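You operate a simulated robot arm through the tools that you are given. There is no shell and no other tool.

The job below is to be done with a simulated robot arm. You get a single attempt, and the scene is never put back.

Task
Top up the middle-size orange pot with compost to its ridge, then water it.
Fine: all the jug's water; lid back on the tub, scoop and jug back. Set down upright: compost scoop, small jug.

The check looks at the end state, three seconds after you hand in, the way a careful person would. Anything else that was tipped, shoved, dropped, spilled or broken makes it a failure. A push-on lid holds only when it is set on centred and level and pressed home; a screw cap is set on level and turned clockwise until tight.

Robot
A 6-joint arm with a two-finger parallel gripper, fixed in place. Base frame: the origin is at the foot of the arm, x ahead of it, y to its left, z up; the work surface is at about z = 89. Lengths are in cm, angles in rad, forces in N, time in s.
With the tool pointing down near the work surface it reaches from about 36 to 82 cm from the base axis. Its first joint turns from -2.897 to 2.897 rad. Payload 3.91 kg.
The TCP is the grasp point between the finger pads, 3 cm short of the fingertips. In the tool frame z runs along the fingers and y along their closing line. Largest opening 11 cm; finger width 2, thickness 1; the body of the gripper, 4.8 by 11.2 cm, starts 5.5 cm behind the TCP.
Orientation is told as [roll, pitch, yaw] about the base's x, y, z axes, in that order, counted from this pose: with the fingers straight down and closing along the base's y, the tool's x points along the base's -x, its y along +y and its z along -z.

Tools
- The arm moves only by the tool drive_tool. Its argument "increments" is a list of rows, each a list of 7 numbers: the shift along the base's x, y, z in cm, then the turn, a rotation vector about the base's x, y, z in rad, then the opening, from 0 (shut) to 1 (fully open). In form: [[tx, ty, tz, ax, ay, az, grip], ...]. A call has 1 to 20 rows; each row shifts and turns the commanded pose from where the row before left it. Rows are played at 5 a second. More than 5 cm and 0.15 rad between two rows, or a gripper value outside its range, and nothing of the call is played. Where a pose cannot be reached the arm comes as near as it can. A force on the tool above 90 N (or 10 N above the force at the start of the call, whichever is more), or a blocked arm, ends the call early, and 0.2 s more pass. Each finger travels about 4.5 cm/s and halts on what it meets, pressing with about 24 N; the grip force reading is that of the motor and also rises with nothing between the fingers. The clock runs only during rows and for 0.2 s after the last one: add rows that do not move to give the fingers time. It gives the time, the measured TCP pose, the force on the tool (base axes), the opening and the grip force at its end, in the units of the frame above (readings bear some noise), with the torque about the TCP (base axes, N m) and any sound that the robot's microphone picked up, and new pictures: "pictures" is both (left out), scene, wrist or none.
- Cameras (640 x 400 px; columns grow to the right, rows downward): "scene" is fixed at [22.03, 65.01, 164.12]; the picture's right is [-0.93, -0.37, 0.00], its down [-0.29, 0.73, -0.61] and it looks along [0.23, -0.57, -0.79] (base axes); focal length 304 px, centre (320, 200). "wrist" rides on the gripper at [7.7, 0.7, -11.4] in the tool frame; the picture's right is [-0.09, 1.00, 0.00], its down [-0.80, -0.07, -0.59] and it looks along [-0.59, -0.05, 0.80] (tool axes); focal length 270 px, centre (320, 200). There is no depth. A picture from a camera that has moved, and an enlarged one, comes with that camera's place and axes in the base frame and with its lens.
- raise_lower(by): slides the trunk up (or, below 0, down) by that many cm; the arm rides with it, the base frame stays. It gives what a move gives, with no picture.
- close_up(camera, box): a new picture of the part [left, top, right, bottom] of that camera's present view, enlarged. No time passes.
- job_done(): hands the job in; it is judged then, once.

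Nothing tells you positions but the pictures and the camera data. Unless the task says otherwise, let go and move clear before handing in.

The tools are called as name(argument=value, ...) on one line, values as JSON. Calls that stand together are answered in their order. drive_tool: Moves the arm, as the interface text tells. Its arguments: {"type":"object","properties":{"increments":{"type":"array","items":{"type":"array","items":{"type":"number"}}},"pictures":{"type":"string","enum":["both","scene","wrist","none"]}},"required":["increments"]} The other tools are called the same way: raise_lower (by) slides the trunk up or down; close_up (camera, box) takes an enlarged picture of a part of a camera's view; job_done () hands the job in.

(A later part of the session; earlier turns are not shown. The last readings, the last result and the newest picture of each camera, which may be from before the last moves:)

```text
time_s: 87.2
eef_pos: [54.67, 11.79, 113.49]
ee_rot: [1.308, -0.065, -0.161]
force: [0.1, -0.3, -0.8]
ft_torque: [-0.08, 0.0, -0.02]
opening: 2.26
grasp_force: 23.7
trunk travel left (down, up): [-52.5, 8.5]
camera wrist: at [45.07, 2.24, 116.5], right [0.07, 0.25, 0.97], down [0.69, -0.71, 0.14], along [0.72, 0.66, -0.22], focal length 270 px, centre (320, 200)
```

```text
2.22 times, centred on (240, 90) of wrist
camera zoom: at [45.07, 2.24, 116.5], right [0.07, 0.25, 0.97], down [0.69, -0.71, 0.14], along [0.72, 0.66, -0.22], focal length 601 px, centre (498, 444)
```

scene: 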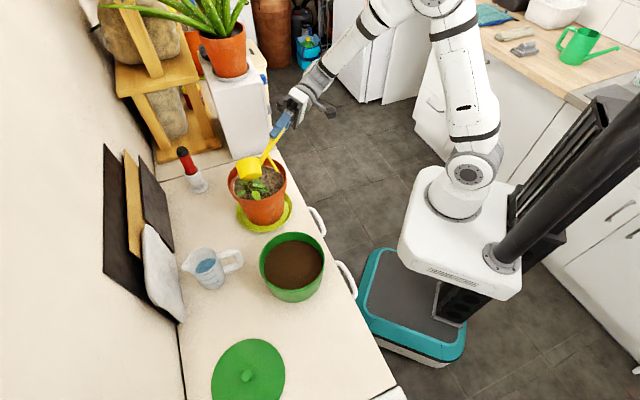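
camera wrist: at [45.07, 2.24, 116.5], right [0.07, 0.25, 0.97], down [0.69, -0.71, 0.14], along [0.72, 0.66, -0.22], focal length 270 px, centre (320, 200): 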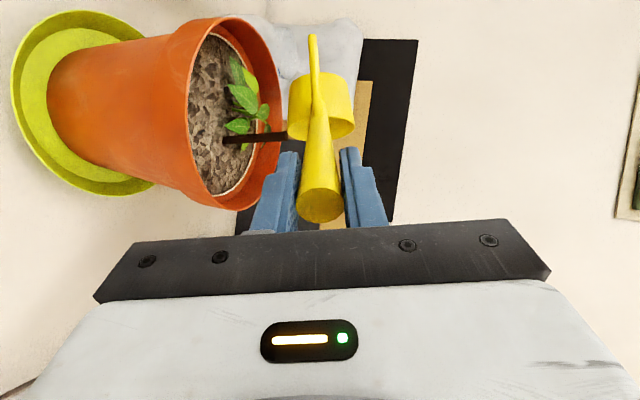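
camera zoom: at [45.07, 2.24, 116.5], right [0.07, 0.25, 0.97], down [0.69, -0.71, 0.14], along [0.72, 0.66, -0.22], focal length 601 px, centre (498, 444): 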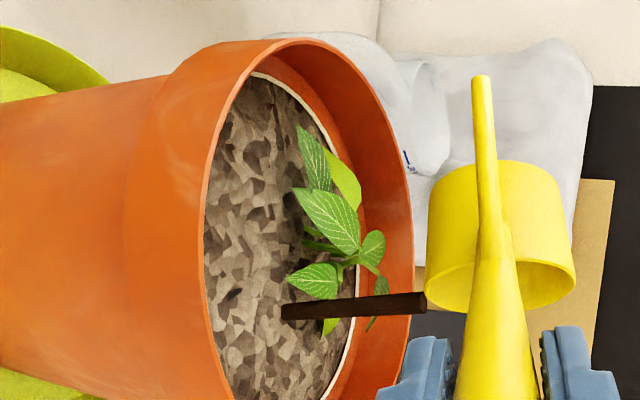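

The level stays at the ridge. Finishing the roll to empty the scoop.

drive_tool(increments=[[0, 0, 0, 0.0252, 0.1427, -0.0389, 0], [0, 0, 0, 0.0252, 0.1427, -0.0389, 0], [0, 0, 0, 0.0252, 0.1427, -0.0389, 0], [0, 0, 0, 0.0252, 0.1427, -0.0389, 0], [0, 0, 0, 0, 0, 0, 0]], pictures="wrist")

close_up(camera="scene", box=[255, 155, 295, 185])

close_up(camera="wrist", box=[120, 0, 360, 240])

```text
time_s: 88.4
eef_pos: [54.72, 11.85, 113.55]
ee_rot: [1.267, 0.51, -0.333]
force: [0.2, -0.1, -1.2]
ft_torque: [-0.09, 0.03, -0.03]
opening: 2.23
grasp_force: 24.4
trunk travel left (down, up): [-52.5, 8.5]
camera wrist: at [46.71, 3.18, 120.79], right [0.61, 0.11, 0.79], down [0.52, -0.8, -0.3], along [0.6, 0.59, -0.54], focal length 270 px, centre (320, 200)
```

wrist: 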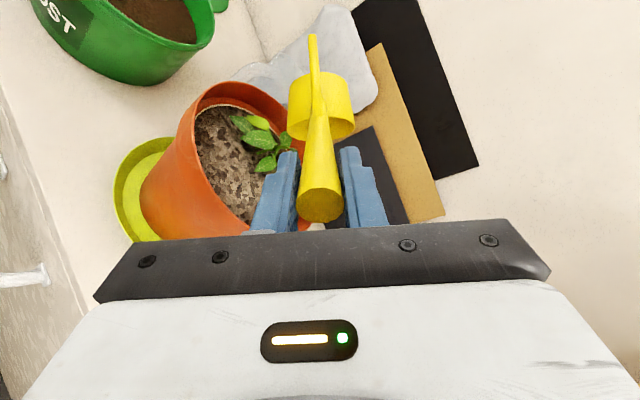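

```text
13.33 times, centred on (275, 170) of scene
camera zoom: at [22.03, 65.01, 164.12], right [-0.93, -0.37, 0.0], down [-0.29, 0.73, -0.61], along [0.23, -0.57, -0.79], focal length 4050 px, centre (920, 600)
```

zoom: 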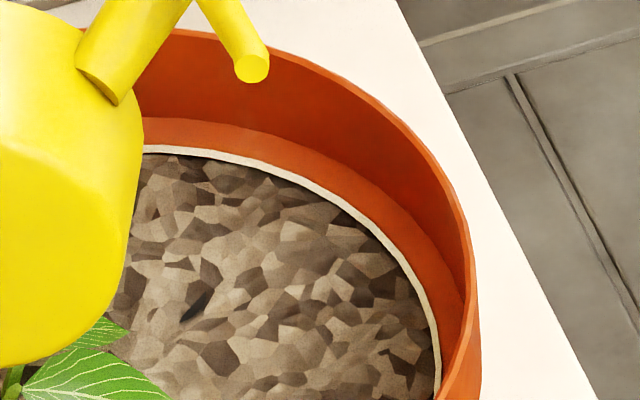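

```text
1.67 times, centred on (240, 120) of wrist
camera zoom: at [46.71, 3.18, 120.79], right [0.61, 0.11, 0.79], down [0.52, -0.8, -0.3], along [0.6, 0.59, -0.54], focal length 450 px, centre (453, 333)
```

zoom: 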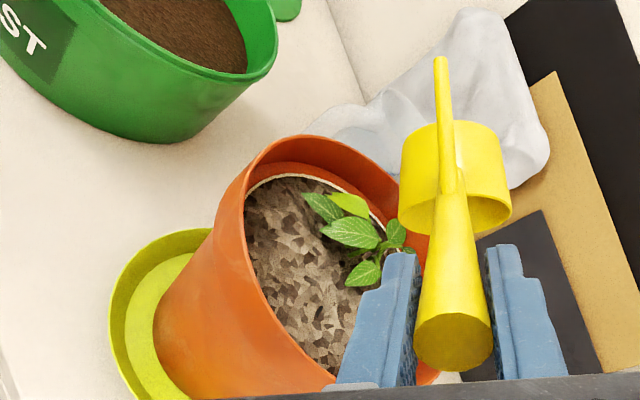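

No more stream and the level is at the ridge. I'll roll a bit further to be sure the scoop is empty, then roll back.

drive_tool(increments=[[0, 0, 0, 0.0252, 0.1427, -0.0389, 0], [0, 0, 0, 0.0252, 0.1427, -0.0389, 0], [0, 0, 0, 0.0252, 0.1427, -0.0389, 0], [0, 0, 0, 0.0252, 0.1427, -0.0389, 0], [0, 0, 0, 0, 0, 0, 0], [0, 0, 0, 0, 0, 0, 0]], pictures="none")

drive_tool(increments=[[0, 0, 0.5, -0.0252, -0.1427, 0.0389, 0], [0, 0, 0.5, -0.0252, -0.1427, 0.0389, 0], [0, 0, 0.5, -0.0252, -0.1427, 0.0389, 0], [0, 0, 0.5, -0.0252, -0.1427, 0.0389, 0], [0, 0, 0.5, -0.0252, -0.1427, 0.0389, 0], [0, 0, 0.5, -0.0252, -0.1427, 0.0389, 0], [0, 0, 0.5, -0.0252, -0.1427, 0.0389, 0], [0, 0, 0.5, -0.0252, -0.1427, 0.0389, 0], [0, 0, 0.5, -0.0252, -0.1427, 0.0389, 0], [0, 0, 0.5, -0.0252, -0.1427, 0.0389, 0], [0, 0, 0.5, -0.0252, -0.1427, 0.0389, 0], [0, 0, 0.5, -0.0252, -0.1427, 0.0389, 0], [0, 0, 0.5, -0.0252, -0.1427, 0.0389, 0], [0, 0, 0.2, -0.0252, -0.1427, 0.0389, 0], [0, 0, 0, -0.0252, -0.1427, 0.0389, 0], [0, 0, 0, -0.0252, -0.1427, 0.0389, 0], [0, 0, 0, -0.0252, -0.1427, 0.0389, 0], [0, 0, 0, -0.0252, -0.1427, 0.0389, 0]], pictures="none")

drive_tool(increments=[[0, 0, 0, -0.1162, 0.0205, 0, 0], [0, 0, 0, -0.1162, 0.0205, 0, 0], [0, 0, 0, -0.1162, 0.0205, 0, 0], [0, 0, 0, -0.1162, 0.0205, 0, 0], [-2.29, 2.47, 0, 0, 0, 0, 0], [-2.29, 2.47, 0, 0, 0, 0, 0], [-2.29, 2.47, 0, 0, 0, 0, 0], [-2.29, 2.47, 0, 0, 0, 0, 0], [-2.29, 2.47, 0, 0, 0, 0, 0], [-2.29, 2.47, 0, 0, 0, 0, 0], [0, 0, 0, 0, 0, 0, 0]], pictures="both")

close_up(camera="scene", box=[225, 150, 305, 205])

close_up(camera="scene", box=[240, 155, 290, 185])

close_up(camera="scene", box=[230, 170, 350, 290])

```text
time_s: 89.8
eef_pos: [54.62, 11.79, 113.34]
ee_rot: [1.0, 1.062, -0.687]
force: [0.1, 0.4, -0.9]
ft_torque: [-0.1, 0.01, 0.03]
opening: 2.27
grasp_force: 24.5
trunk travel left (down, up): [-52.5, 8.5]
```

```text
time_s: 93.6
eef_pos: [54.61, 11.74, 120.24]
ee_rot: [-0.004, -1.314, 1.403]
force: [0.4, 0.4, -1.1]
ft_torque: [-0.07, 0.01, -0.01]
opening: 2.24
grasp_force: 23.9
trunk travel left (down, up): [-52.5, 8.5]
```

```text
time_s: 96.0
eef_pos: [40.45, 26.72, 119.93]
ee_rot: [0.001, -0.842, 1.393]
force: [0.2, 0.0, -0.5]
ft_torque: [-0.09, 0.03, 0.02]
opening: 2.24
grasp_force: 23.7
trunk travel left (down, up): [-52.5, 8.5]
camera wrist: at [37.61, 13.35, 121.83], right [-0.97, 0.23, 0.07], down [0.09, 0.08, 0.99], along [0.22, 0.97, -0.09], focal length 270 px, centre (320, 200)
```

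scene: 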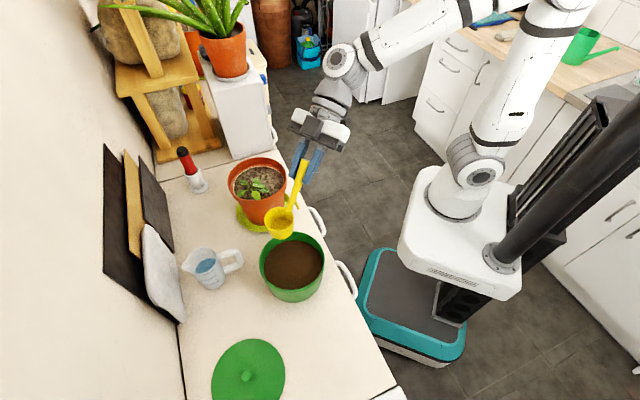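
wrist: 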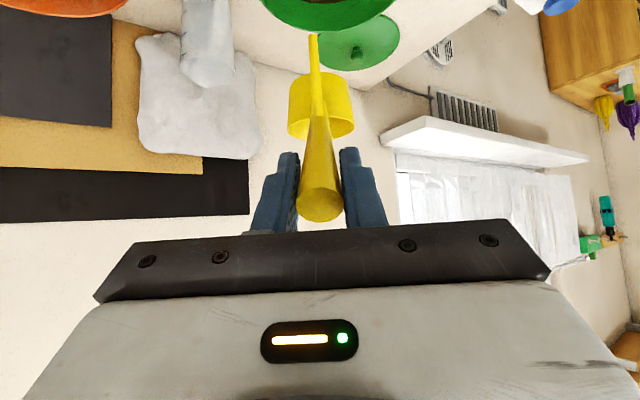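

```text
7.27 times, centred on (265, 178) of scene
camera zoom: at [22.03, 65.01, 164.12], right [-0.93, -0.37, 0.0], down [-0.29, 0.73, -0.61], along [0.23, -0.57, -0.79], focal length 2209 px, centre (720, 364)
```

zoom: 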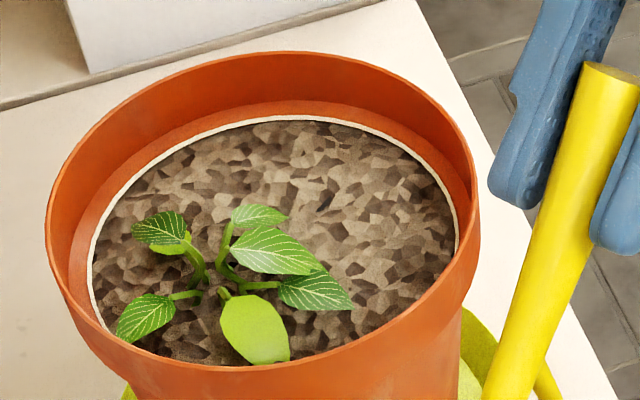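

```text
12.80 times, centred on (265, 170) of scene
camera zoom: at [22.03, 65.01, 164.12], right [-0.93, -0.37, 0.0], down [-0.29, 0.73, -0.61], along [0.23, -0.57, -0.79], focal length 3888 px, centre (1024, 584)
```

zoom: 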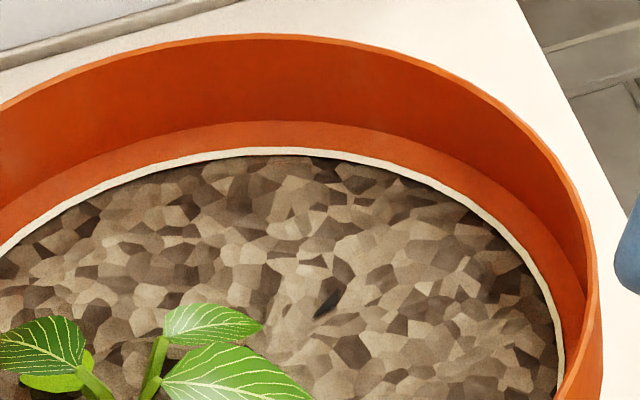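

```text
3.33 times, centred on (290, 230) of scene
camera zoom: at [22.03, 65.01, 164.12], right [-0.93, -0.37, 0.0], down [-0.29, 0.73, -0.61], along [0.23, -0.57, -0.79], focal length 1013 px, centre (420, 100)
```

zoom: 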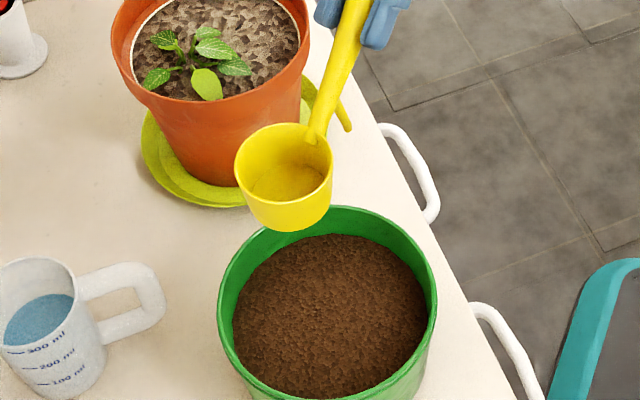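

The soil now meets the ridge line all round, the scoop is empty and nothing is spilled. I'll now take the scoop back, swinging through an upright tool pose to avoid the singularity.

drive_tool(increments=[[0.1, 0.5, 0.3, -0.1433, 0.0253, 0, 0], [0.1, 0.5, 0.3, -0.1433, 0.0253, 0, 0], [0.1, 0.5, 0.3, -0.1433, 0.0253, 0, 0], [0.1, 0.5, 0.2, -0.1433, 0.0253, 0, 0], [0.1, 0.5, 0, -0.1433, 0.0253, 0, 0], [0.1, 0.5, 0, -0.1433, 0.0253, 0, 0], [-2.3, 3.0, 0, 0, 0, -0.107, 0], [-2.3, 3.0, 0, 0, 0, -0.107, 0], [-2.3, 3.0, 0, 0, 0, -0.107, 0], [-2.3, 3.0, 0, 0, 0, -0.107, 0], [-2.3, 3.0, 0, 0, 0, -0.107, 0], [-2.3, 3.0, 0, 0, 0, -0.107, 0], [0, 0, 0, 0, 0, 0, 0]], pictures="both")

```text
time_s: 98.8
eef_pos: [27.69, 47.44, 121.49]
ee_rot: [0.0, 0.033, 0.752]
force: [0.6, 0.6, -1.7]
ft_torque: [-0.01, 0.0, -0.01]
opening: 2.25
grasp_force: 24.0
trunk travel left (down, up): [-52.5, 8.5]
camera wrist: at [21.87, 42.91, 133.09], right [-0.62, 0.79, 0.0], down [0.65, 0.51, 0.57], along [0.45, 0.35, -0.82], focal length 270 px, centre (320, 200)
```

scene: 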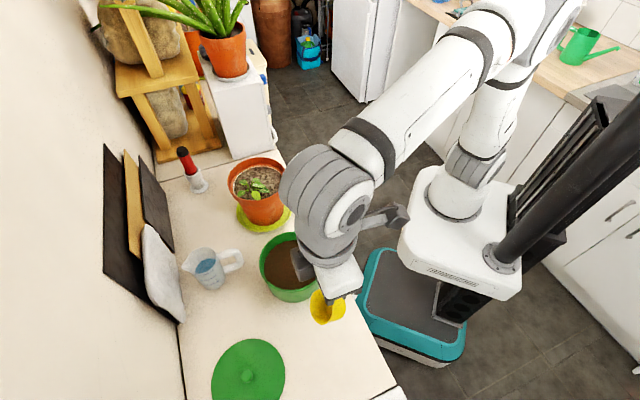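
wrist: 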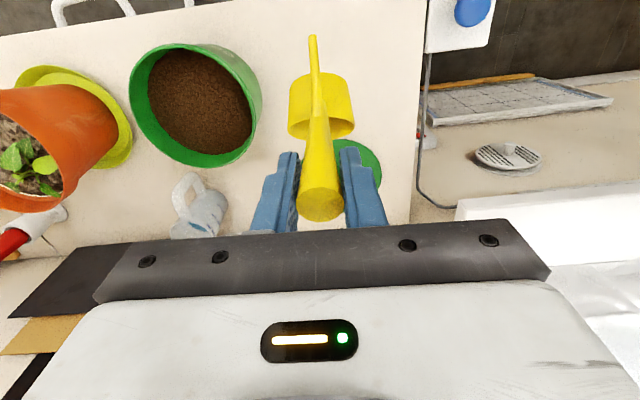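

drive_tool(increments=[[-1.197, -0.96, -0.3, 0.0994, -0.1062, 0, 0], [-1.168, -0.933, -0.53, 0.0994, -0.1062, 0, 0], [-1.087, -0.858, -0.72, 0.0994, -0.1062, 0, 0], [-1.0, -0.776, -0.9, 0.0994, -0.1062, 0, 0], [-0.905, -0.687, -1.08, 0.0994, -0.1062, 0, 0], [-0.781, -0.571, -1.21, 0.0994, -0.1062, 0, 0], [0, 0, 0, 0, 0, 0, 0]], pictures="both")

```text
time_s: 100.4
eef_pos: [21.43, 42.69, 116.51]
ee_rot: [0.002, -0.84, 0.754]
force: [0.6, 0.1, -0.8]
ft_torque: [-0.07, 0.01, -0.01]
opening: 2.22
grasp_force: 24.0
trunk travel left (down, up): [-52.5, 8.5]
camera wrist: at [11.09, 33.85, 118.42], right [-0.64, 0.77, 0.07], down [0.12, 0.01, 0.99], along [0.76, 0.64, -0.1], focal length 270 px, centre (320, 200)
```

scene: 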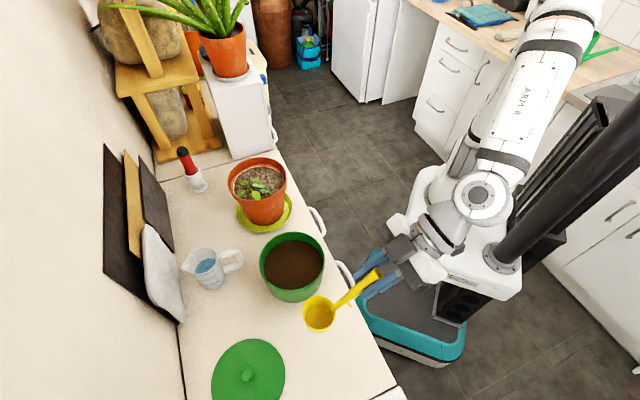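
wrist: 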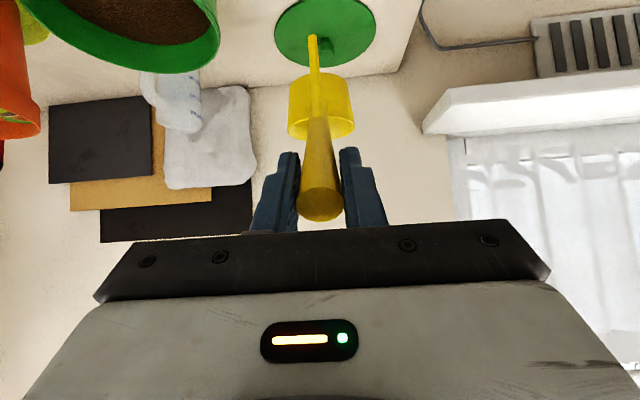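

Directly above its original spot, level. Lowering the scoop.

drive_tool(increments=[[0.1, 0, -4, 0, 0, 0, 0], [0, 0, -4, 0, 0, 0, 0], [0, 0, -4, 0, 0, 0, 0], [0, 0, -3, 0, 0, 0, 0], [0, 0, -1, 0, 0, 0, 0], [0, 0, -0.5, 0, 0, 0, 0], [0, 0, -0.3, 0, 0, 0, 0], [0, 0, 0, 0, 0, 0, 0]], pictures="both")

close_up(camera="scene", box=[290, 260, 410, 350])

```text
time_s: 102.2
eef_pos: [21.45, 42.78, 99.77]
ee_rot: [-0.001, -0.841, 0.754]
force: [-0.4, -0.1, -1.2]
ft_torque: [-0.04, 0.05, -0.04]
opening: 2.22
grasp_force: 24.0
trunk travel left (down, up): [-52.5, 8.5]
camera wrist: at [11.15, 33.93, 101.54], right [-0.64, 0.77, 0.07], down [0.12, 0.01, 0.99], along [0.76, 0.64, -0.1], focal length 270 px, centre (320, 200)
```

scene: 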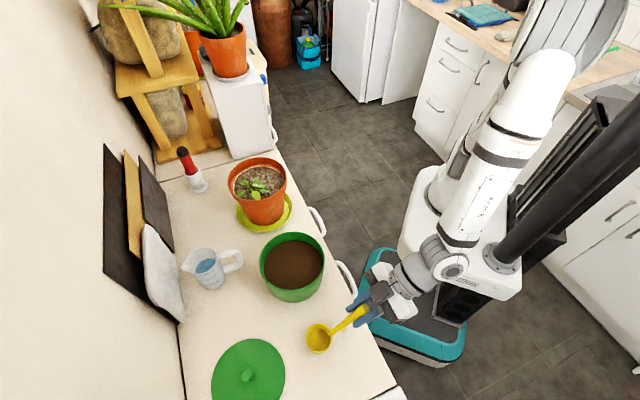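
wrist: 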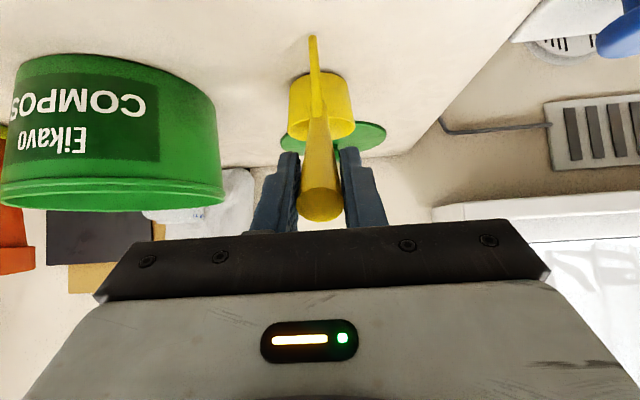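

```text
4.44 times, centred on (350, 305) of scene
camera zoom: at [22.03, 65.01, 164.12], right [-0.93, -0.37, 0.0], down [-0.29, 0.73, -0.61], along [0.23, -0.57, -0.79], focal length 1350 px, centre (187, -267)
```

zoom: 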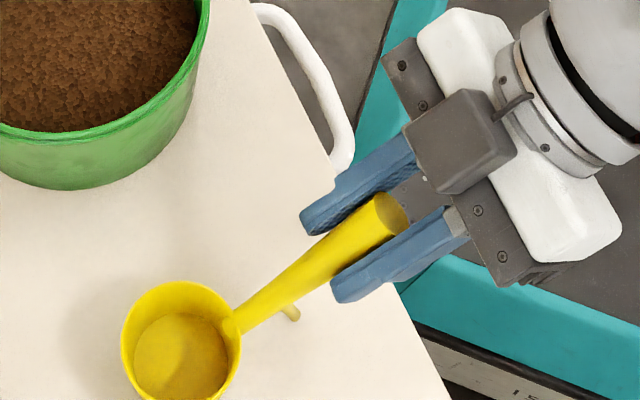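

The scoop slid about 0.7 cm along the grip, so it may touch a little earlier. Lowering in fine steps and watching the force.

drive_tool(increments=[[0, 0, -0.15, 0, 0, 0, 0], [0, 0, 0, 0, 0, 0, 0]], pictures="none")

drive_tool(increments=[[0, 0, -0.15, 0, 0, 0, 0], [0, 0, 0, 0, 0, 0, 0]], pictures="none")

```text
time_s: 102.8
eef_pos: [21.42, 42.84, 99.63]
ee_rot: [-0.001, -0.841, 0.754]
force: [0.0, 0.7, -1.6]
ft_torque: [-0.09, 0.05, 0.01]
opening: 2.23
grasp_force: 24.2
trunk travel left (down, up): [-52.5, 8.5]
```

```text
time_s: 103.4
eef_pos: [21.6, 42.82, 99.57]
ee_rot: [-0.001, -0.841, 0.754]
force: [0.0, 0.9, 1.4]
ft_torque: [0.06, 0.0, 0.01]
opening: 2.21
grasp_force: 24.4
trunk travel left (down, up): [-52.5, 8.5]
```

drive_tool(increments=[[0, 0, -0.1, 0, 0, 0, 0], [0, 0, 0, 0, 0, 0, 0]], pictures="both")

close_up(camera="wrist", box=[200, 0, 440, 240])

```text
time_s: 104.0
eef_pos: [21.55, 42.78, 99.57]
ee_rot: [0.003, -0.843, 0.755]
force: [-1.1, -2.7, 13.1]
ft_torque: [-0.07, -0.07, -0.05]
opening: 2.22
grasp_force: 23.3
trunk travel left (down, up): [-52.5, 8.5]
camera wrist: at [11.12, 33.96, 101.26], right [-0.64, 0.77, 0.07], down [0.11, 0.01, 0.99], along [0.76, 0.64, -0.09], focal length 270 px, centre (320, 200)
```

scene: 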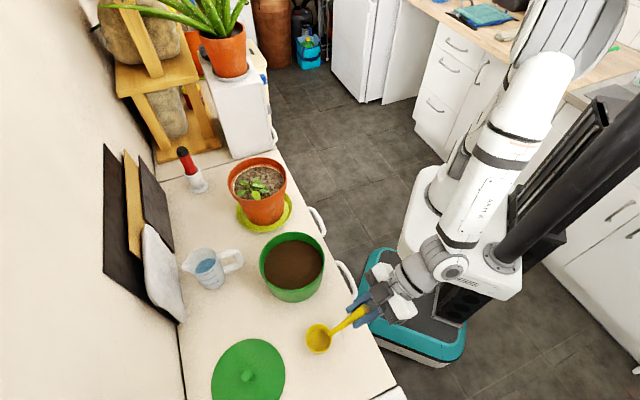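
wrist: 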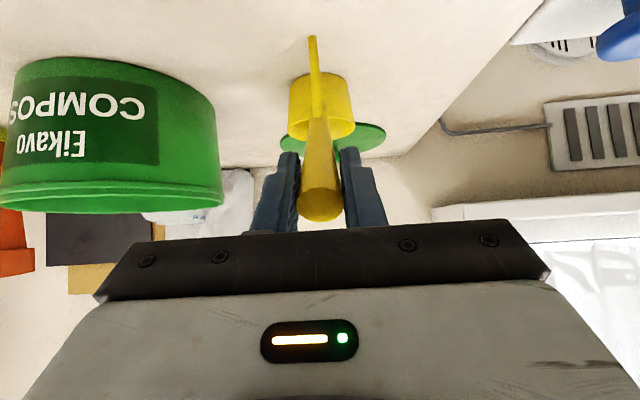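

```text
1.67 times, centred on (320, 120) of wrist
camera zoom: at [11.12, 33.96, 101.26], right [-0.64, 0.77, 0.07], down [0.11, 0.01, 0.99], along [0.76, 0.64, -0.09], focal length 450 px, centre (320, 333)
```

zoom: 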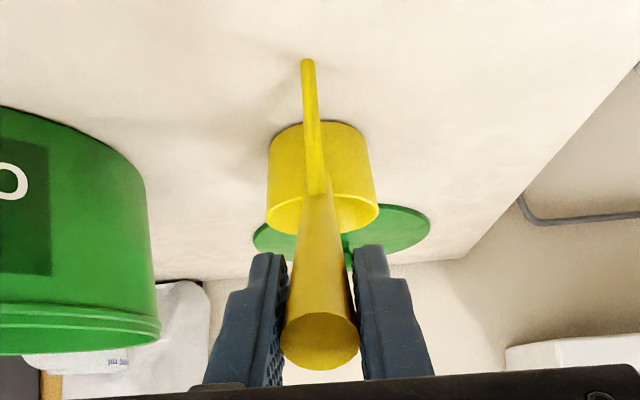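

The scoop is on the counter. I'll ease off, open the fingers and back out along the handle axis.

drive_tool(increments=[[0, 0, 0.12, 0, 0, 0, 0], [0, 0, 0, 0, 0, 0, 0.22], [0, 0, 0, 0, 0, 0, 0.3], [0, 0, 0, 0, 0, 0, 0.4], [0, 0, 0, 0, 0, 0, 0.5], [0, 0, 0, 0, 0, 0, 0.5], [0, 0, 0, 0, 0, 0, 0.5]], pictures="both")

close_up(camera="scene", box=[290, 260, 410, 350])

close_up(camera="wrist", box=[200, 0, 440, 240])

```text
time_s: 105.6
eef_pos: [21.46, 42.8, 99.46]
ee_rot: [0.001, -0.84, 0.754]
force: [-0.9, 0.0, 0.8]
ft_torque: [0.02, 0.01, 0.0]
opening: 5.47
grasp_force: 0.0
trunk travel left (down, up): [-52.5, 8.5]
camera wrist: at [11.11, 33.98, 101.33], right [-0.64, 0.77, 0.07], down [0.12, 0.01, 0.99], along [0.76, 0.64, -0.1], focal length 270 px, centre (320, 200)
```

scene: 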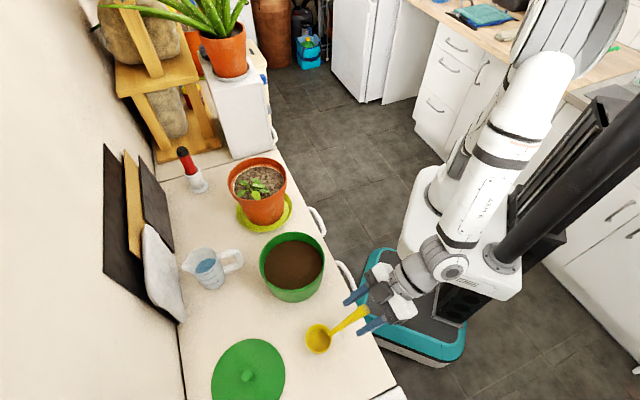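
wrist: 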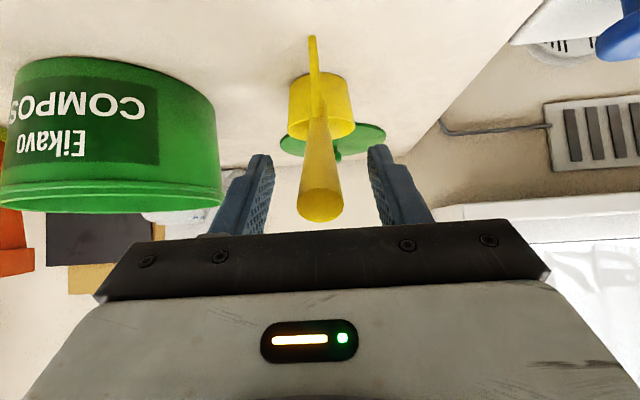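

```text
4.44 times, centred on (350, 305) of scene
camera zoom: at [22.03, 65.01, 164.12], right [-0.93, -0.37, 0.0], down [-0.29, 0.73, -0.61], along [0.23, -0.57, -0.79], focal length 1350 px, centre (187, -267)
```

zoom: 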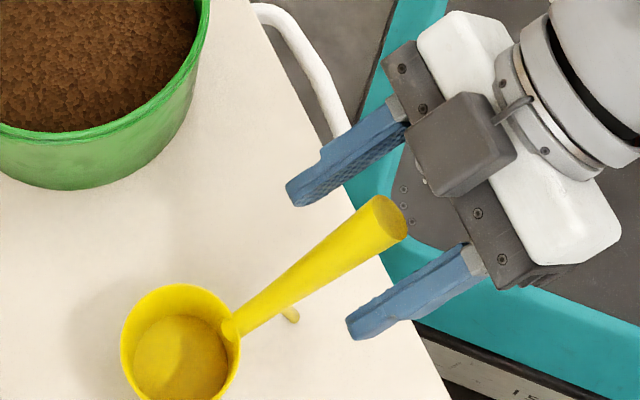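

```text
1.67 times, centred on (320, 120) of wrist
camera zoom: at [11.11, 33.98, 101.33], right [-0.64, 0.77, 0.07], down [0.12, 0.01, 0.99], along [0.76, 0.64, -0.1], focal length 450 px, centre (320, 333)
```

zoom: 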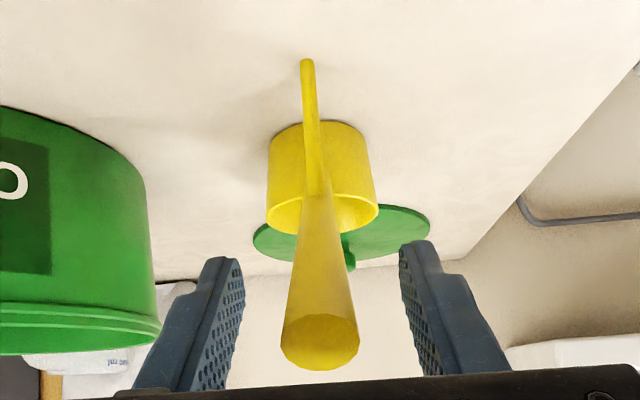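

The scoop stands upright on its own by its original spot. Backing out and returning the tool upright.

drive_tool(increments=[[-1.1, -1.0, 1.35, 0, 0, 0, 0.5], [-1.6, -1.5, 2.0, 0, 0, 0, 0.5], [-1.6, -1.5, 2.0, 0, 0, 0, 0.5], [-0.5, -0.5, 3.5, 0, 0, 0, 0.5], [0, 0, 4, 0, 0, 0, 0.5], [0, 0, 3, -0.0956, 0.1022, 0, 0.5], [0.5, 0.5, 2, -0.0956, 0.1022, 0, 0.5], [1, 1, 1, -0.0956, 0.1022, 0, 0.5], [1, 1, 1, -0.0956, 0.1022, 0, 0.5], [1, 1, 0, -0.0956, 0.1022, 0, 0.5], [1, 1, 0, -0.0956, 0.1022, 0, 0.5], [0, 0, 0, 0, 0, 0, 0.5]], pictures="both")

```text
time_s: 108.2
eef_pos: [21.23, 42.68, 119.34]
ee_rot: [0.0, 0.0, 0.754]
force: [0.5, 0.5, 0.4]
ft_torque: [0.0, -0.05, 0.02]
opening: 5.5
grasp_force: 0.0
trunk travel left (down, up): [-52.5, 8.5]
camera wrist: at [15.14, 37.87, 130.66], right [-0.62, 0.79, 0.0], down [0.63, 0.5, 0.59], along [0.47, 0.37, -0.8], focal length 270 px, centre (320, 200)
```

scene: 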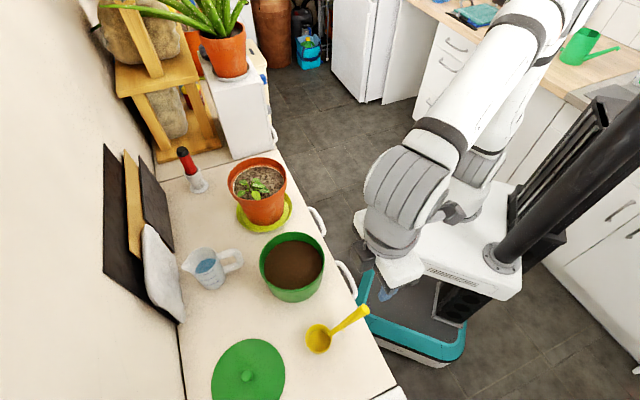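
wrist: 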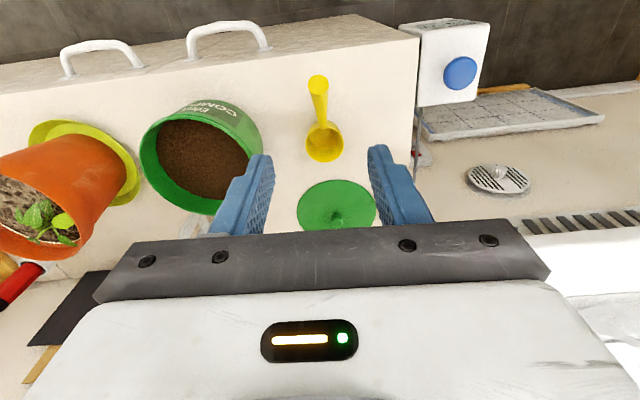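

Now for the lid. I'll move above its knob at about (39.8, 61.4).

drive_tool(increments=[[2.7, 2.7, 0, 0, 0, 0.046, 0.5], [2.7, 2.7, -1, 0, 0, 0, 0.5], [2.7, 2.7, -1, 0, 0, 0, 0.5], [2.7, 2.7, -2, 0, 0, 0, 0.5], [2.7, 2.7, -2, 0, 0, 0, 0.5], [2.6, 2.6, -2, 0, 0, 0, 0.5], [2.5, 2.6, -3, 0, 0, 0, 0.5], [0, 0, 0, 0, 0, 0, 0.5]], pictures="both")

```text
time_s: 110.0
eef_pos: [40.41, 61.77, 108.37]
ee_rot: [0.0, -0.001, 0.799]
force: [0.4, 0.1, -0.7]
ft_torque: [0.03, 0.02, 0.02]
opening: 5.51
grasp_force: 0.1
trunk travel left (down, up): [-52.5, 8.5]
camera wrist: at [34.59, 56.68, 119.67], right [-0.65, 0.76, 0.0], down [0.61, 0.52, 0.6], along [0.45, 0.39, -0.8], focal length 270 px, centre (320, 200)
```

scene: 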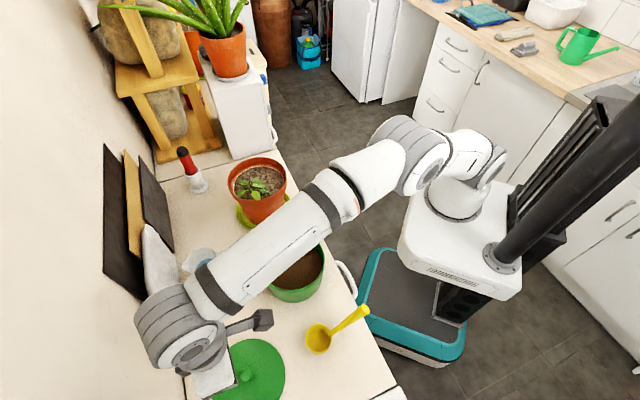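
wrist: 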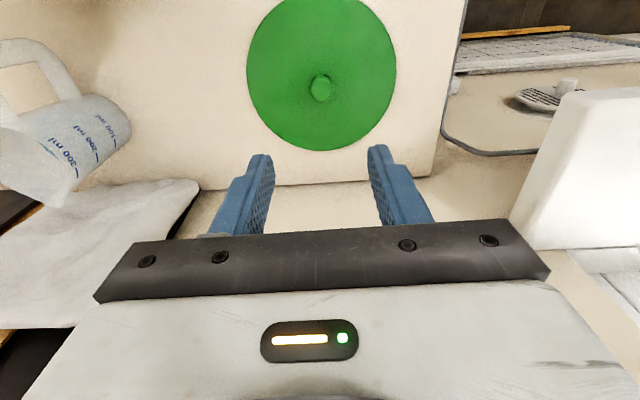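

The knob is at about (39.83, 61.35). I'll correct and descend around it.

drive_tool(increments=[[-0.55, -0.4, -3, 0, 0, 0, 0.5], [0, 0, -4, 0, 0, 0, 0.5], [0, 0, -4, 0, 0, 0, 0.5], [0, 0, -3, 0, 0, 0, 0.5], [0, 0, -0.8, 0, 0, 0, 0.5], [0, 0, 0, 0, 0, 0, 0.5]], pictures="wrist")

```text
time_s: 111.4
eef_pos: [39.35, 61.08, 93.23]
ee_rot: [0.002, 0.0, 0.798]
force: [0.1, -0.1, 0.6]
ft_torque: [0.0, -0.04, 0.01]
opening: 5.51
grasp_force: 0.1
trunk travel left (down, up): [-52.5, 8.5]
camera wrist: at [33.61, 56.0, 104.57], right [-0.65, 0.76, 0.0], down [0.61, 0.52, 0.59], along [0.45, 0.39, -0.8], focal length 270 px, centre (320, 200)
```

wrist: 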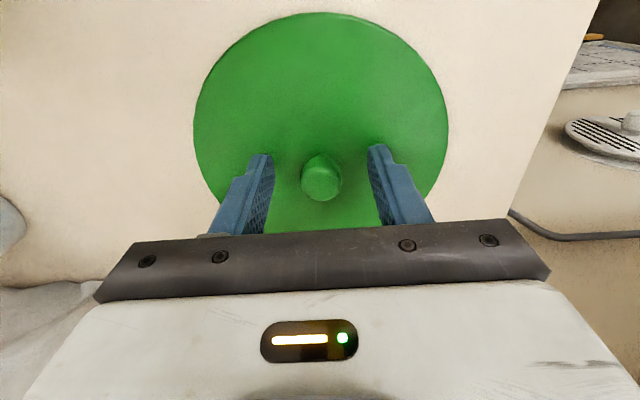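

The arm sits about 0.5 cm short of its earlier grip on the knob. I'll shift and close.

drive_tool(increments=[[0.38, 0.36, 0, 0, 0, 0, 0.5], [0, 0, 0, 0, 0, 0, 0.5], [0, 0, 0, 0, 0, 0, 0.3], [0, 0, 0, 0, 0, 0, 0.1], [0, 0, 0, 0, 0, 0, 0], [0, 0, 0, 0, 0, 0, 0]], pictures="wrist")

```text
time_s: 112.8
eef_pos: [39.69, 61.46, 93.29]
ee_rot: [0.001, 0.002, 0.8]
force: [0.4, -0.1, 0.4]
ft_torque: [-0.02, -0.01, 0.02]
opening: 2.29
grasp_force: 23.8
trunk travel left (down, up): [-52.5, 8.5]
camera wrist: at [33.99, 56.38, 104.65], right [-0.65, 0.76, 0.0], down [0.61, 0.52, 0.59], along [0.45, 0.39, -0.8], focal length 270 px, centre (320, 200)
```

wrist: 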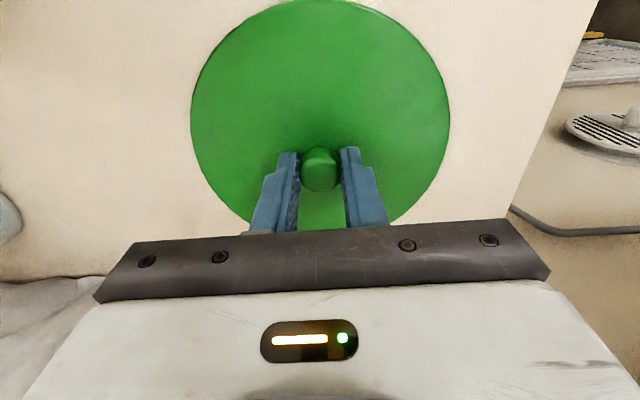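

Grip on the knob matches the original. Lifting and carrying the lid back over the tub.

drive_tool(increments=[[0, 0, 1, 0, 0, 0, 0], [0, 0, 3, 0, 0, 0, 0], [0, 0, 4, 0, 0, 0, 0], [0, 0, 4, 0, 0, 0, 0], [0.1, -4.1, 2, 0, 0, 0, 0], [0.1, -4.1, 0, 0, 0, 0, 0], [0.1, -4.1, 0, 0, 0, 0, 0], [0.1, -4.1, 0, 0, 0, 0, 0], [0.1, -4.1, 0, 0, 0, 0, 0], [0.1, -4.1, 0, 0, 0, 0, 0], [0, 0, 0, 0, 0, 0, 0]], pictures="both")

```text
time_s: 115.2
eef_pos: [41.0, 37.28, 107.51]
ee_rot: [0.001, 0.0, 0.8]
force: [-0.2, 0.0, -1.8]
ft_torque: [0.03, 0.0, 0.0]
opening: 2.29
grasp_force: 24.0
trunk travel left (down, up): [-52.5, 8.5]
camera wrist: at [35.15, 32.24, 118.82], right [-0.65, 0.76, 0.0], down [0.61, 0.52, 0.59], along [0.45, 0.39, -0.8], focal length 270 px, centre (320, 200)
```

scene: 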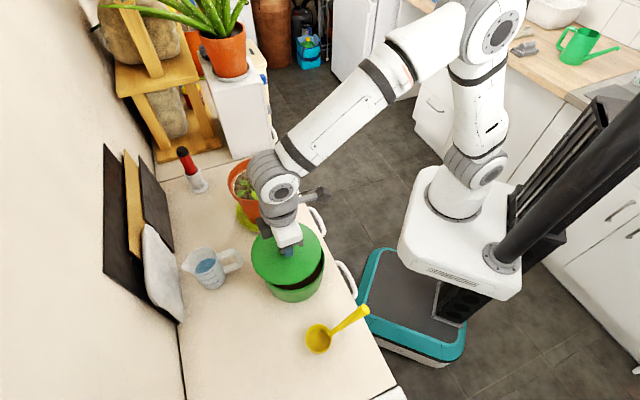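
wrist: 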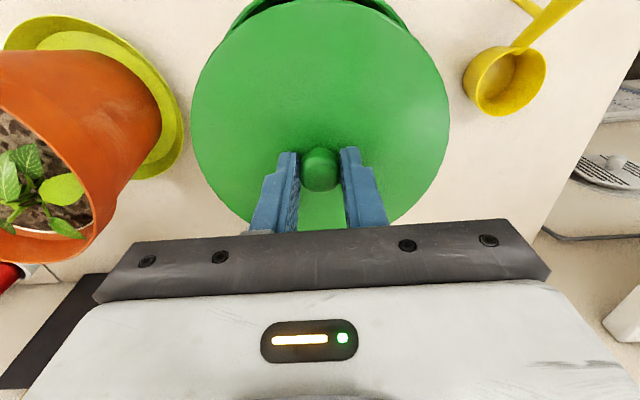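

I'm slightly off the recorded seat position. I'll correct by (-0.6, -0.7), lower close to the rim and inspect the alignment.

drive_tool(increments=[[-0.6, -0.7, 0, 0, 0, 0, 0], [0, 0, -1.5, 0, 0, 0, 0], [0, 0, -1.0, 0, 0, 0, 0], [0, 0, -0.7, 0, 0, 0, 0], [0, 0, 0, 0, 0, 0, 0]], pictures="both")

close_up(camera="scene", box=[240, 210, 340, 310])

close_up(camera="wrist", box=[180, 0, 460, 220])

```text
time_s: 116.4
eef_pos: [39.81, 36.27, 104.14]
ee_rot: [0.001, 0.001, 0.8]
force: [0.1, -0.9, -1.5]
ft_torque: [0.02, 0.02, -0.02]
opening: 2.3
grasp_force: 24.0
trunk travel left (down, up): [-52.5, 8.5]
camera wrist: at [33.97, 31.16, 115.6], right [-0.65, 0.76, 0.0], down [0.61, 0.52, 0.59], along [0.45, 0.39, -0.8], focal length 270 px, centre (320, 200)
```

scene: 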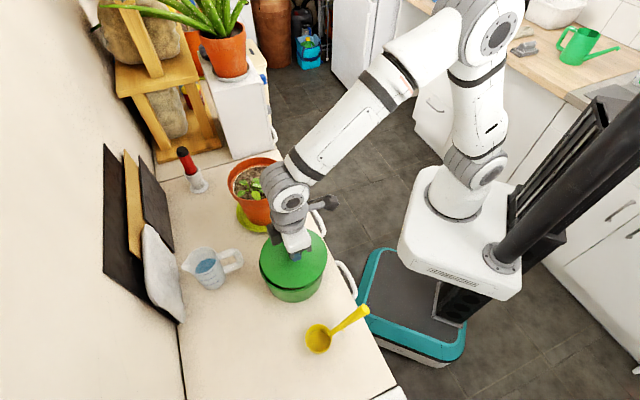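
wrist: 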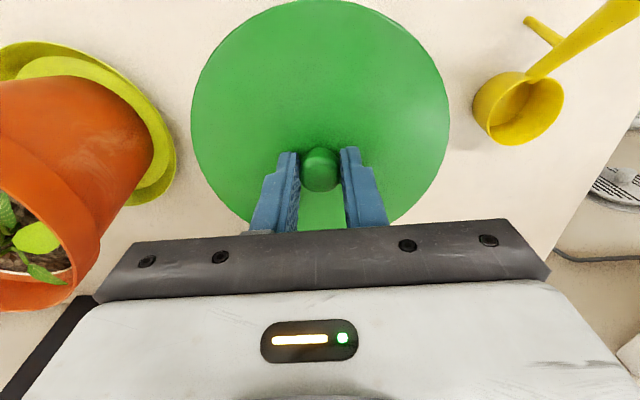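

```text
4.00 times, centred on (290, 260) of scene
camera zoom: at [22.03, 65.01, 164.12], right [-0.93, -0.37, 0.0], down [-0.29, 0.73, -0.61], along [0.23, -0.57, -0.79], focal length 1215 px, centre (440, -40)
```

zoom: 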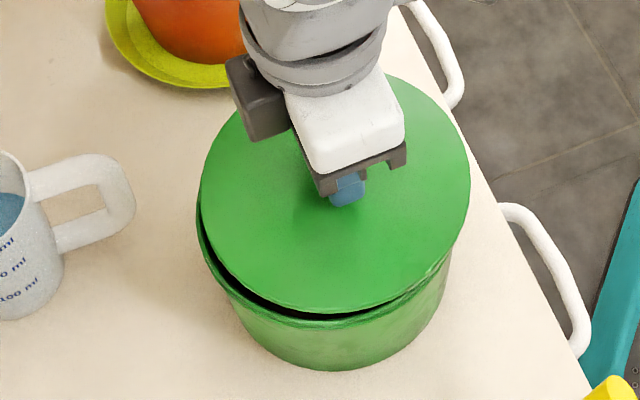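

```text
1.82 times, centred on (320, 110) of wrist
camera zoom: at [33.97, 31.16, 115.6], right [-0.65, 0.76, 0.0], down [0.61, 0.52, 0.59], along [0.45, 0.39, -0.8], focal length 491 px, centre (320, 364)
```

zoom: 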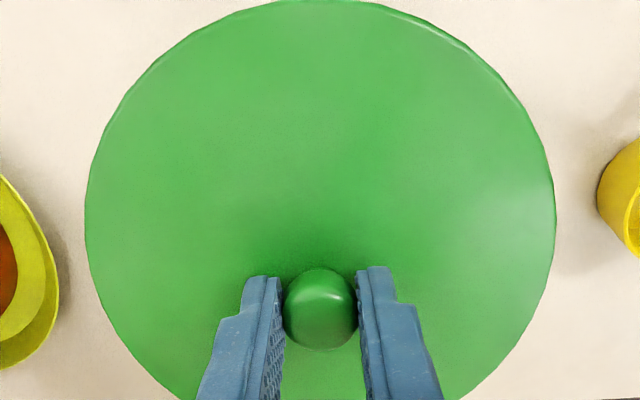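

drive_tool(increments=[[0, 0, 0, 0, 0, 0, 0], [0, 0, 0, 0, 0, 0, 0], [0, 0, 0, 0, 0, 0, 0]], pictures="none")

drive_tool(increments=[[0, 0, 0, 0, 0, 0, 0]], pictures="none")

```text
time_s: 117.2
eef_pos: [39.76, 36.23, 104.15]
ee_rot: [0.002, 0.001, 0.799]
force: [0.3, -0.8, -1.0]
ft_torque: [-0.01, 0.01, 0.03]
opening: 2.29
grasp_force: 23.8
trunk travel left (down, up): [-52.5, 8.5]
```

```text
time_s: 117.6
eef_pos: [39.8, 36.22, 104.21]
ee_rot: [0.002, -0.001, 0.799]
force: [0.6, 0.5, -0.3]
ft_torque: [0.02, 0.03, 0.01]
opening: 2.29
grasp_force: 24.3
trunk travel left (down, up): [-52.5, 8.5]
```

The arm actually sits at (39.8, 36.2), and the picture shows the lid slightly off to the right. Shifting to the recorded seat position and verifying.

drive_tool(increments=[[0.62, 0.34, 0, 0, 0, 0, 0], [0, 0, 0, 0, 0, 0, 0], [0, 0, 0, 0, 0, 0, 0]], pictures="none")

close_up(camera="scene", box=[240, 210, 340, 310])

```text
time_s: 118.4
eef_pos: [40.42, 36.61, 104.25]
ee_rot: [0.001, 0.001, 0.799]
force: [-0.3, 0.2, -1.0]
ft_torque: [0.03, -0.01, -0.02]
opening: 2.32
grasp_force: 23.4
trunk travel left (down, up): [-52.5, 8.5]
```

```text
4.00 times, centred on (290, 260) of scene
camera zoom: at [22.03, 65.01, 164.12], right [-0.93, -0.37, 0.0], down [-0.29, 0.73, -0.61], along [0.23, -0.57, -0.79], focal length 1215 px, centre (440, -40)
```

zoom: 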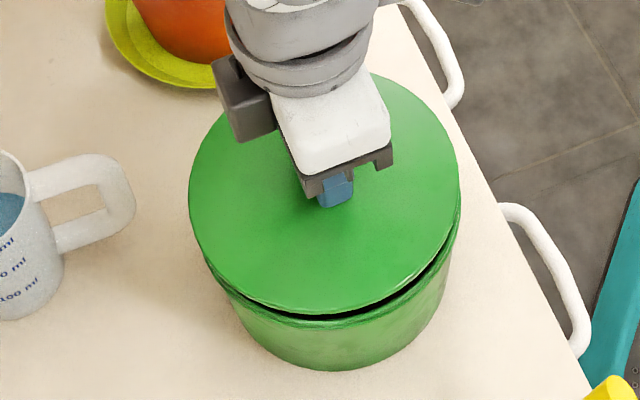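

Comparing with the first picture of the seated lid, I'm about 0.2 cm too far to the image-left. Fine-correcting and lowering toward contact.

drive_tool(increments=[[-0.22, 0.02, 0, 0, 0, 0, 0], [0, 0, -0.4, 0, 0, 0, 0], [0, 0, -0.3, 0, 0, 0, 0], [0, 0, 0, 0, 0, 0, 0], [0, 0, 0, 0, 0, 0, 0]], pictures="none")

close_up(camera="scene", box=[240, 210, 340, 310])

```text
time_s: 119.6
eef_pos: [40.24, 36.4, 103.63]
ee_rot: [0.002, 0.0, 0.8]
force: [-0.2, 0.0, -0.7]
ft_torque: [0.0, 0.03, -0.02]
opening: 2.26
grasp_force: 24.1
trunk travel left (down, up): [-52.5, 8.5]
```

```text
4.00 times, centred on (290, 260) of scene
camera zoom: at [22.03, 65.01, 164.12], right [-0.93, -0.37, 0.0], down [-0.29, 0.73, -0.61], along [0.23, -0.57, -0.79], focal length 1215 px, centre (440, -40)
```

zoom: 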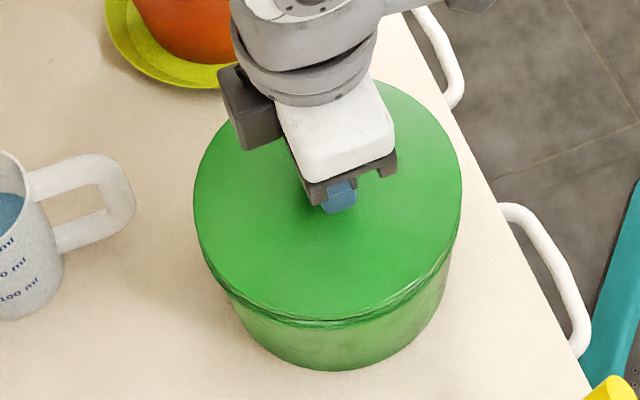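

Now centred to within about 0.1 cm. Continuing down to contact in small steps.

drive_tool(increments=[[0, 0, -0.2, 0, 0, 0, 0], [0, 0, -0.2, 0, 0, 0, 0], [0, 0, 0, 0, 0, 0, 0]], pictures="none")

close_up(camera="scene", box=[240, 210, 340, 310])

```text
time_s: 120.4
eef_pos: [40.14, 36.52, 103.24]
ee_rot: [0.002, 0.0, 0.799]
force: [-0.7, -0.3, -1.5]
ft_torque: [0.02, 0.01, 0.0]
opening: 2.28
grasp_force: 24.3
trunk travel left (down, up): [-52.5, 8.5]
```

```text
4.00 times, centred on (290, 260) of scene
camera zoom: at [22.03, 65.01, 164.12], right [-0.93, -0.37, 0.0], down [-0.29, 0.73, -0.61], along [0.23, -0.57, -0.79], focal length 1215 px, centre (440, -40)
```

zoom: 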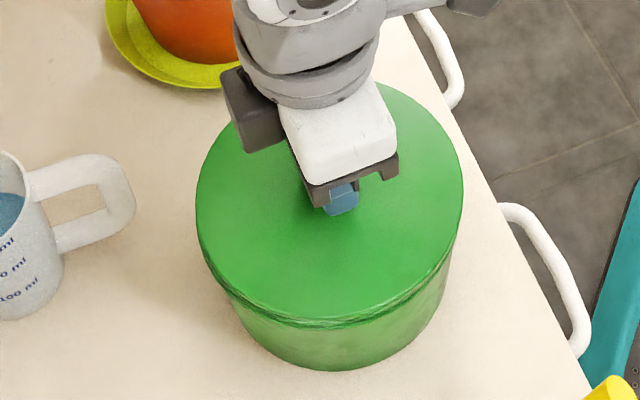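

drive_tool(increments=[[0, 0, -0.2, 0, 0, 0, 0], [0, 0, 0, 0, 0, 0, 0]], pictures="none")

drive_tool(increments=[[0, 0, -0.2, 0, 0, 0, 0], [0, 0, 0, 0, 0, 0, 0]], pictures="none")

```text
time_s: 121.0
eef_pos: [40.23, 36.55, 102.99]
ee_rot: [0.001, 0.0, 0.8]
force: [0.5, 1.1, -0.4]
ft_torque: [0.03, 0.02, 0.01]
opening: 2.27
grasp_force: 23.8
trunk travel left (down, up): [-52.5, 8.5]
```

```text
time_s: 121.6
eef_pos: [40.12, 36.46, 102.78]
ee_rot: [0.002, -0.001, 0.801]
force: [0.4, 0.7, -0.8]
ft_torque: [-0.03, 0.01, 0.03]
opening: 2.29
grasp_force: 24.6
trunk travel left (down, up): [-52.5, 8.5]
```

drive_tool(increments=[[0, 0, -0.15, 0, 0, 0, 0], [0, 0, 0, 0, 0, 0, 0]], pictures="none")

drive_tool(increments=[[0, 0, -0.15, 0, 0, 0, 0], [0, 0, 0, 0, 0, 0, 0]], pictures="none")

close_up(camera="scene", box=[240, 210, 340, 310])

```text
time_s: 122.2
eef_pos: [40.2, 36.48, 102.8]
ee_rot: [0.002, -0.004, 0.798]
force: [3.0, -1.6, 11.9]
ft_torque: [-0.34, 0.22, 0.09]
opening: 2.28
grasp_force: 23.5
trunk travel left (down, up): [-52.5, 8.5]
```

```text
time_s: 122.8
eef_pos: [40.0, 36.47, 102.67]
ee_rot: [0.002, -0.006, 0.8]
force: [5.1, 2.7, 26.2]
ft_torque: [0.07, -0.17, 0.07]
opening: 2.32
grasp_force: 23.9
trunk travel left (down, up): [-52.5, 8.5]
```

```text
4.00 times, centred on (290, 260) of scene
camera zoom: at [22.03, 65.01, 164.12], right [-0.93, -0.37, 0.0], down [-0.29, 0.73, -0.61], along [0.23, -0.57, -0.79], focal length 1215 px, centre (440, -40)
```

zoom: 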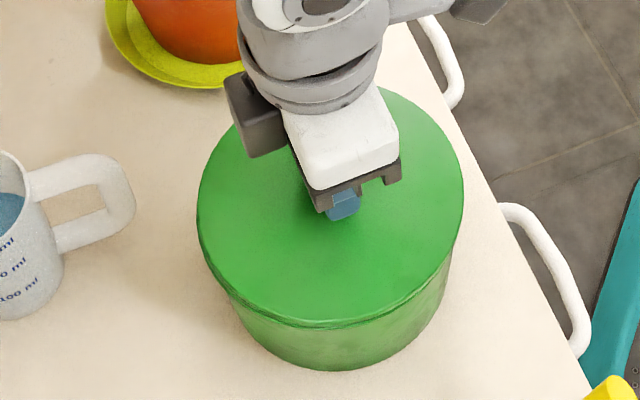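

The lid is in contact and level (26 N). Now I'll press it home progressively and listen for the snap.

drive_tool(increments=[[0, 0, -0.15, 0, 0, 0, 0], [0, 0, 0, 0, 0, 0, 0]], pictures="none")

drive_tool(increments=[[0, 0, -0.15, 0, 0, 0, 0], [0, 0, 0, 0, 0, 0, 0]], pictures="none")

```text
time_s: 123.4
eef_pos: [39.99, 36.42, 102.45]
ee_rot: [0.002, -0.002, 0.8]
force: [4.6, 4.4, 25.4]
ft_torque: [0.12, -0.15, 0.12]
opening: 2.31
grasp_force: 23.8
trunk travel left (down, up): [-52.5, 8.5]
```

```text
time_s: 124.0
eef_pos: [39.99, 36.39, 102.36]
ee_rot: [0.003, 0.0, 0.801]
force: [4.6, 3.4, 26.5]
ft_torque: [0.09, -0.14, 0.07]
opening: 2.27
grasp_force: 23.4
trunk travel left (down, up): [-52.5, 8.5]
```

The fingers are slipping down the knob at about 26 N. Soon the fingertips will bear on the lid itself, near its centre, so I'll keep pressing.

drive_tool(increments=[[0, 0, -0.15, 0, 0, 0, 0], [0, 0, 0, 0, 0, 0, 0]], pictures="none")

drive_tool(increments=[[0, 0, -0.15, 0, 0, 0, 0], [0, 0, 0, 0, 0, 0, 0]], pictures="none")

drive_tool(increments=[[0, 0, -0.15, 0, 0, 0, 0], [0, 0, 0, 0, 0, 0, 0]], pictures="none")

```text
time_s: 124.6
eef_pos: [39.94, 36.29, 102.19]
ee_rot: [0.001, -0.002, 0.801]
force: [5.4, 0.6, 26.8]
ft_torque: [-0.1, -0.21, 0.05]
opening: 2.3
grasp_force: 23.8
trunk travel left (down, up): [-52.5, 8.5]
```

```text
time_s: 125.2
eef_pos: [39.94, 36.3, 102.17]
ee_rot: [0.002, -0.004, 0.801]
force: [4.6, 0.2, 38.4]
ft_torque: [-0.47, 0.04, 0.01]
opening: 2.27
grasp_force: 24.2
trunk travel left (down, up): [-52.5, 8.5]
```

```text
time_s: 125.8
eef_pos: [39.95, 36.37, 102.15]
ee_rot: [0.002, -0.008, 0.799]
force: [0.3, -3.0, 51.8]
ft_torque: [-0.77, 0.33, 0.02]
opening: 2.29
grasp_force: 24.3
trunk travel left (down, up): [-52.5, 8.5]
```

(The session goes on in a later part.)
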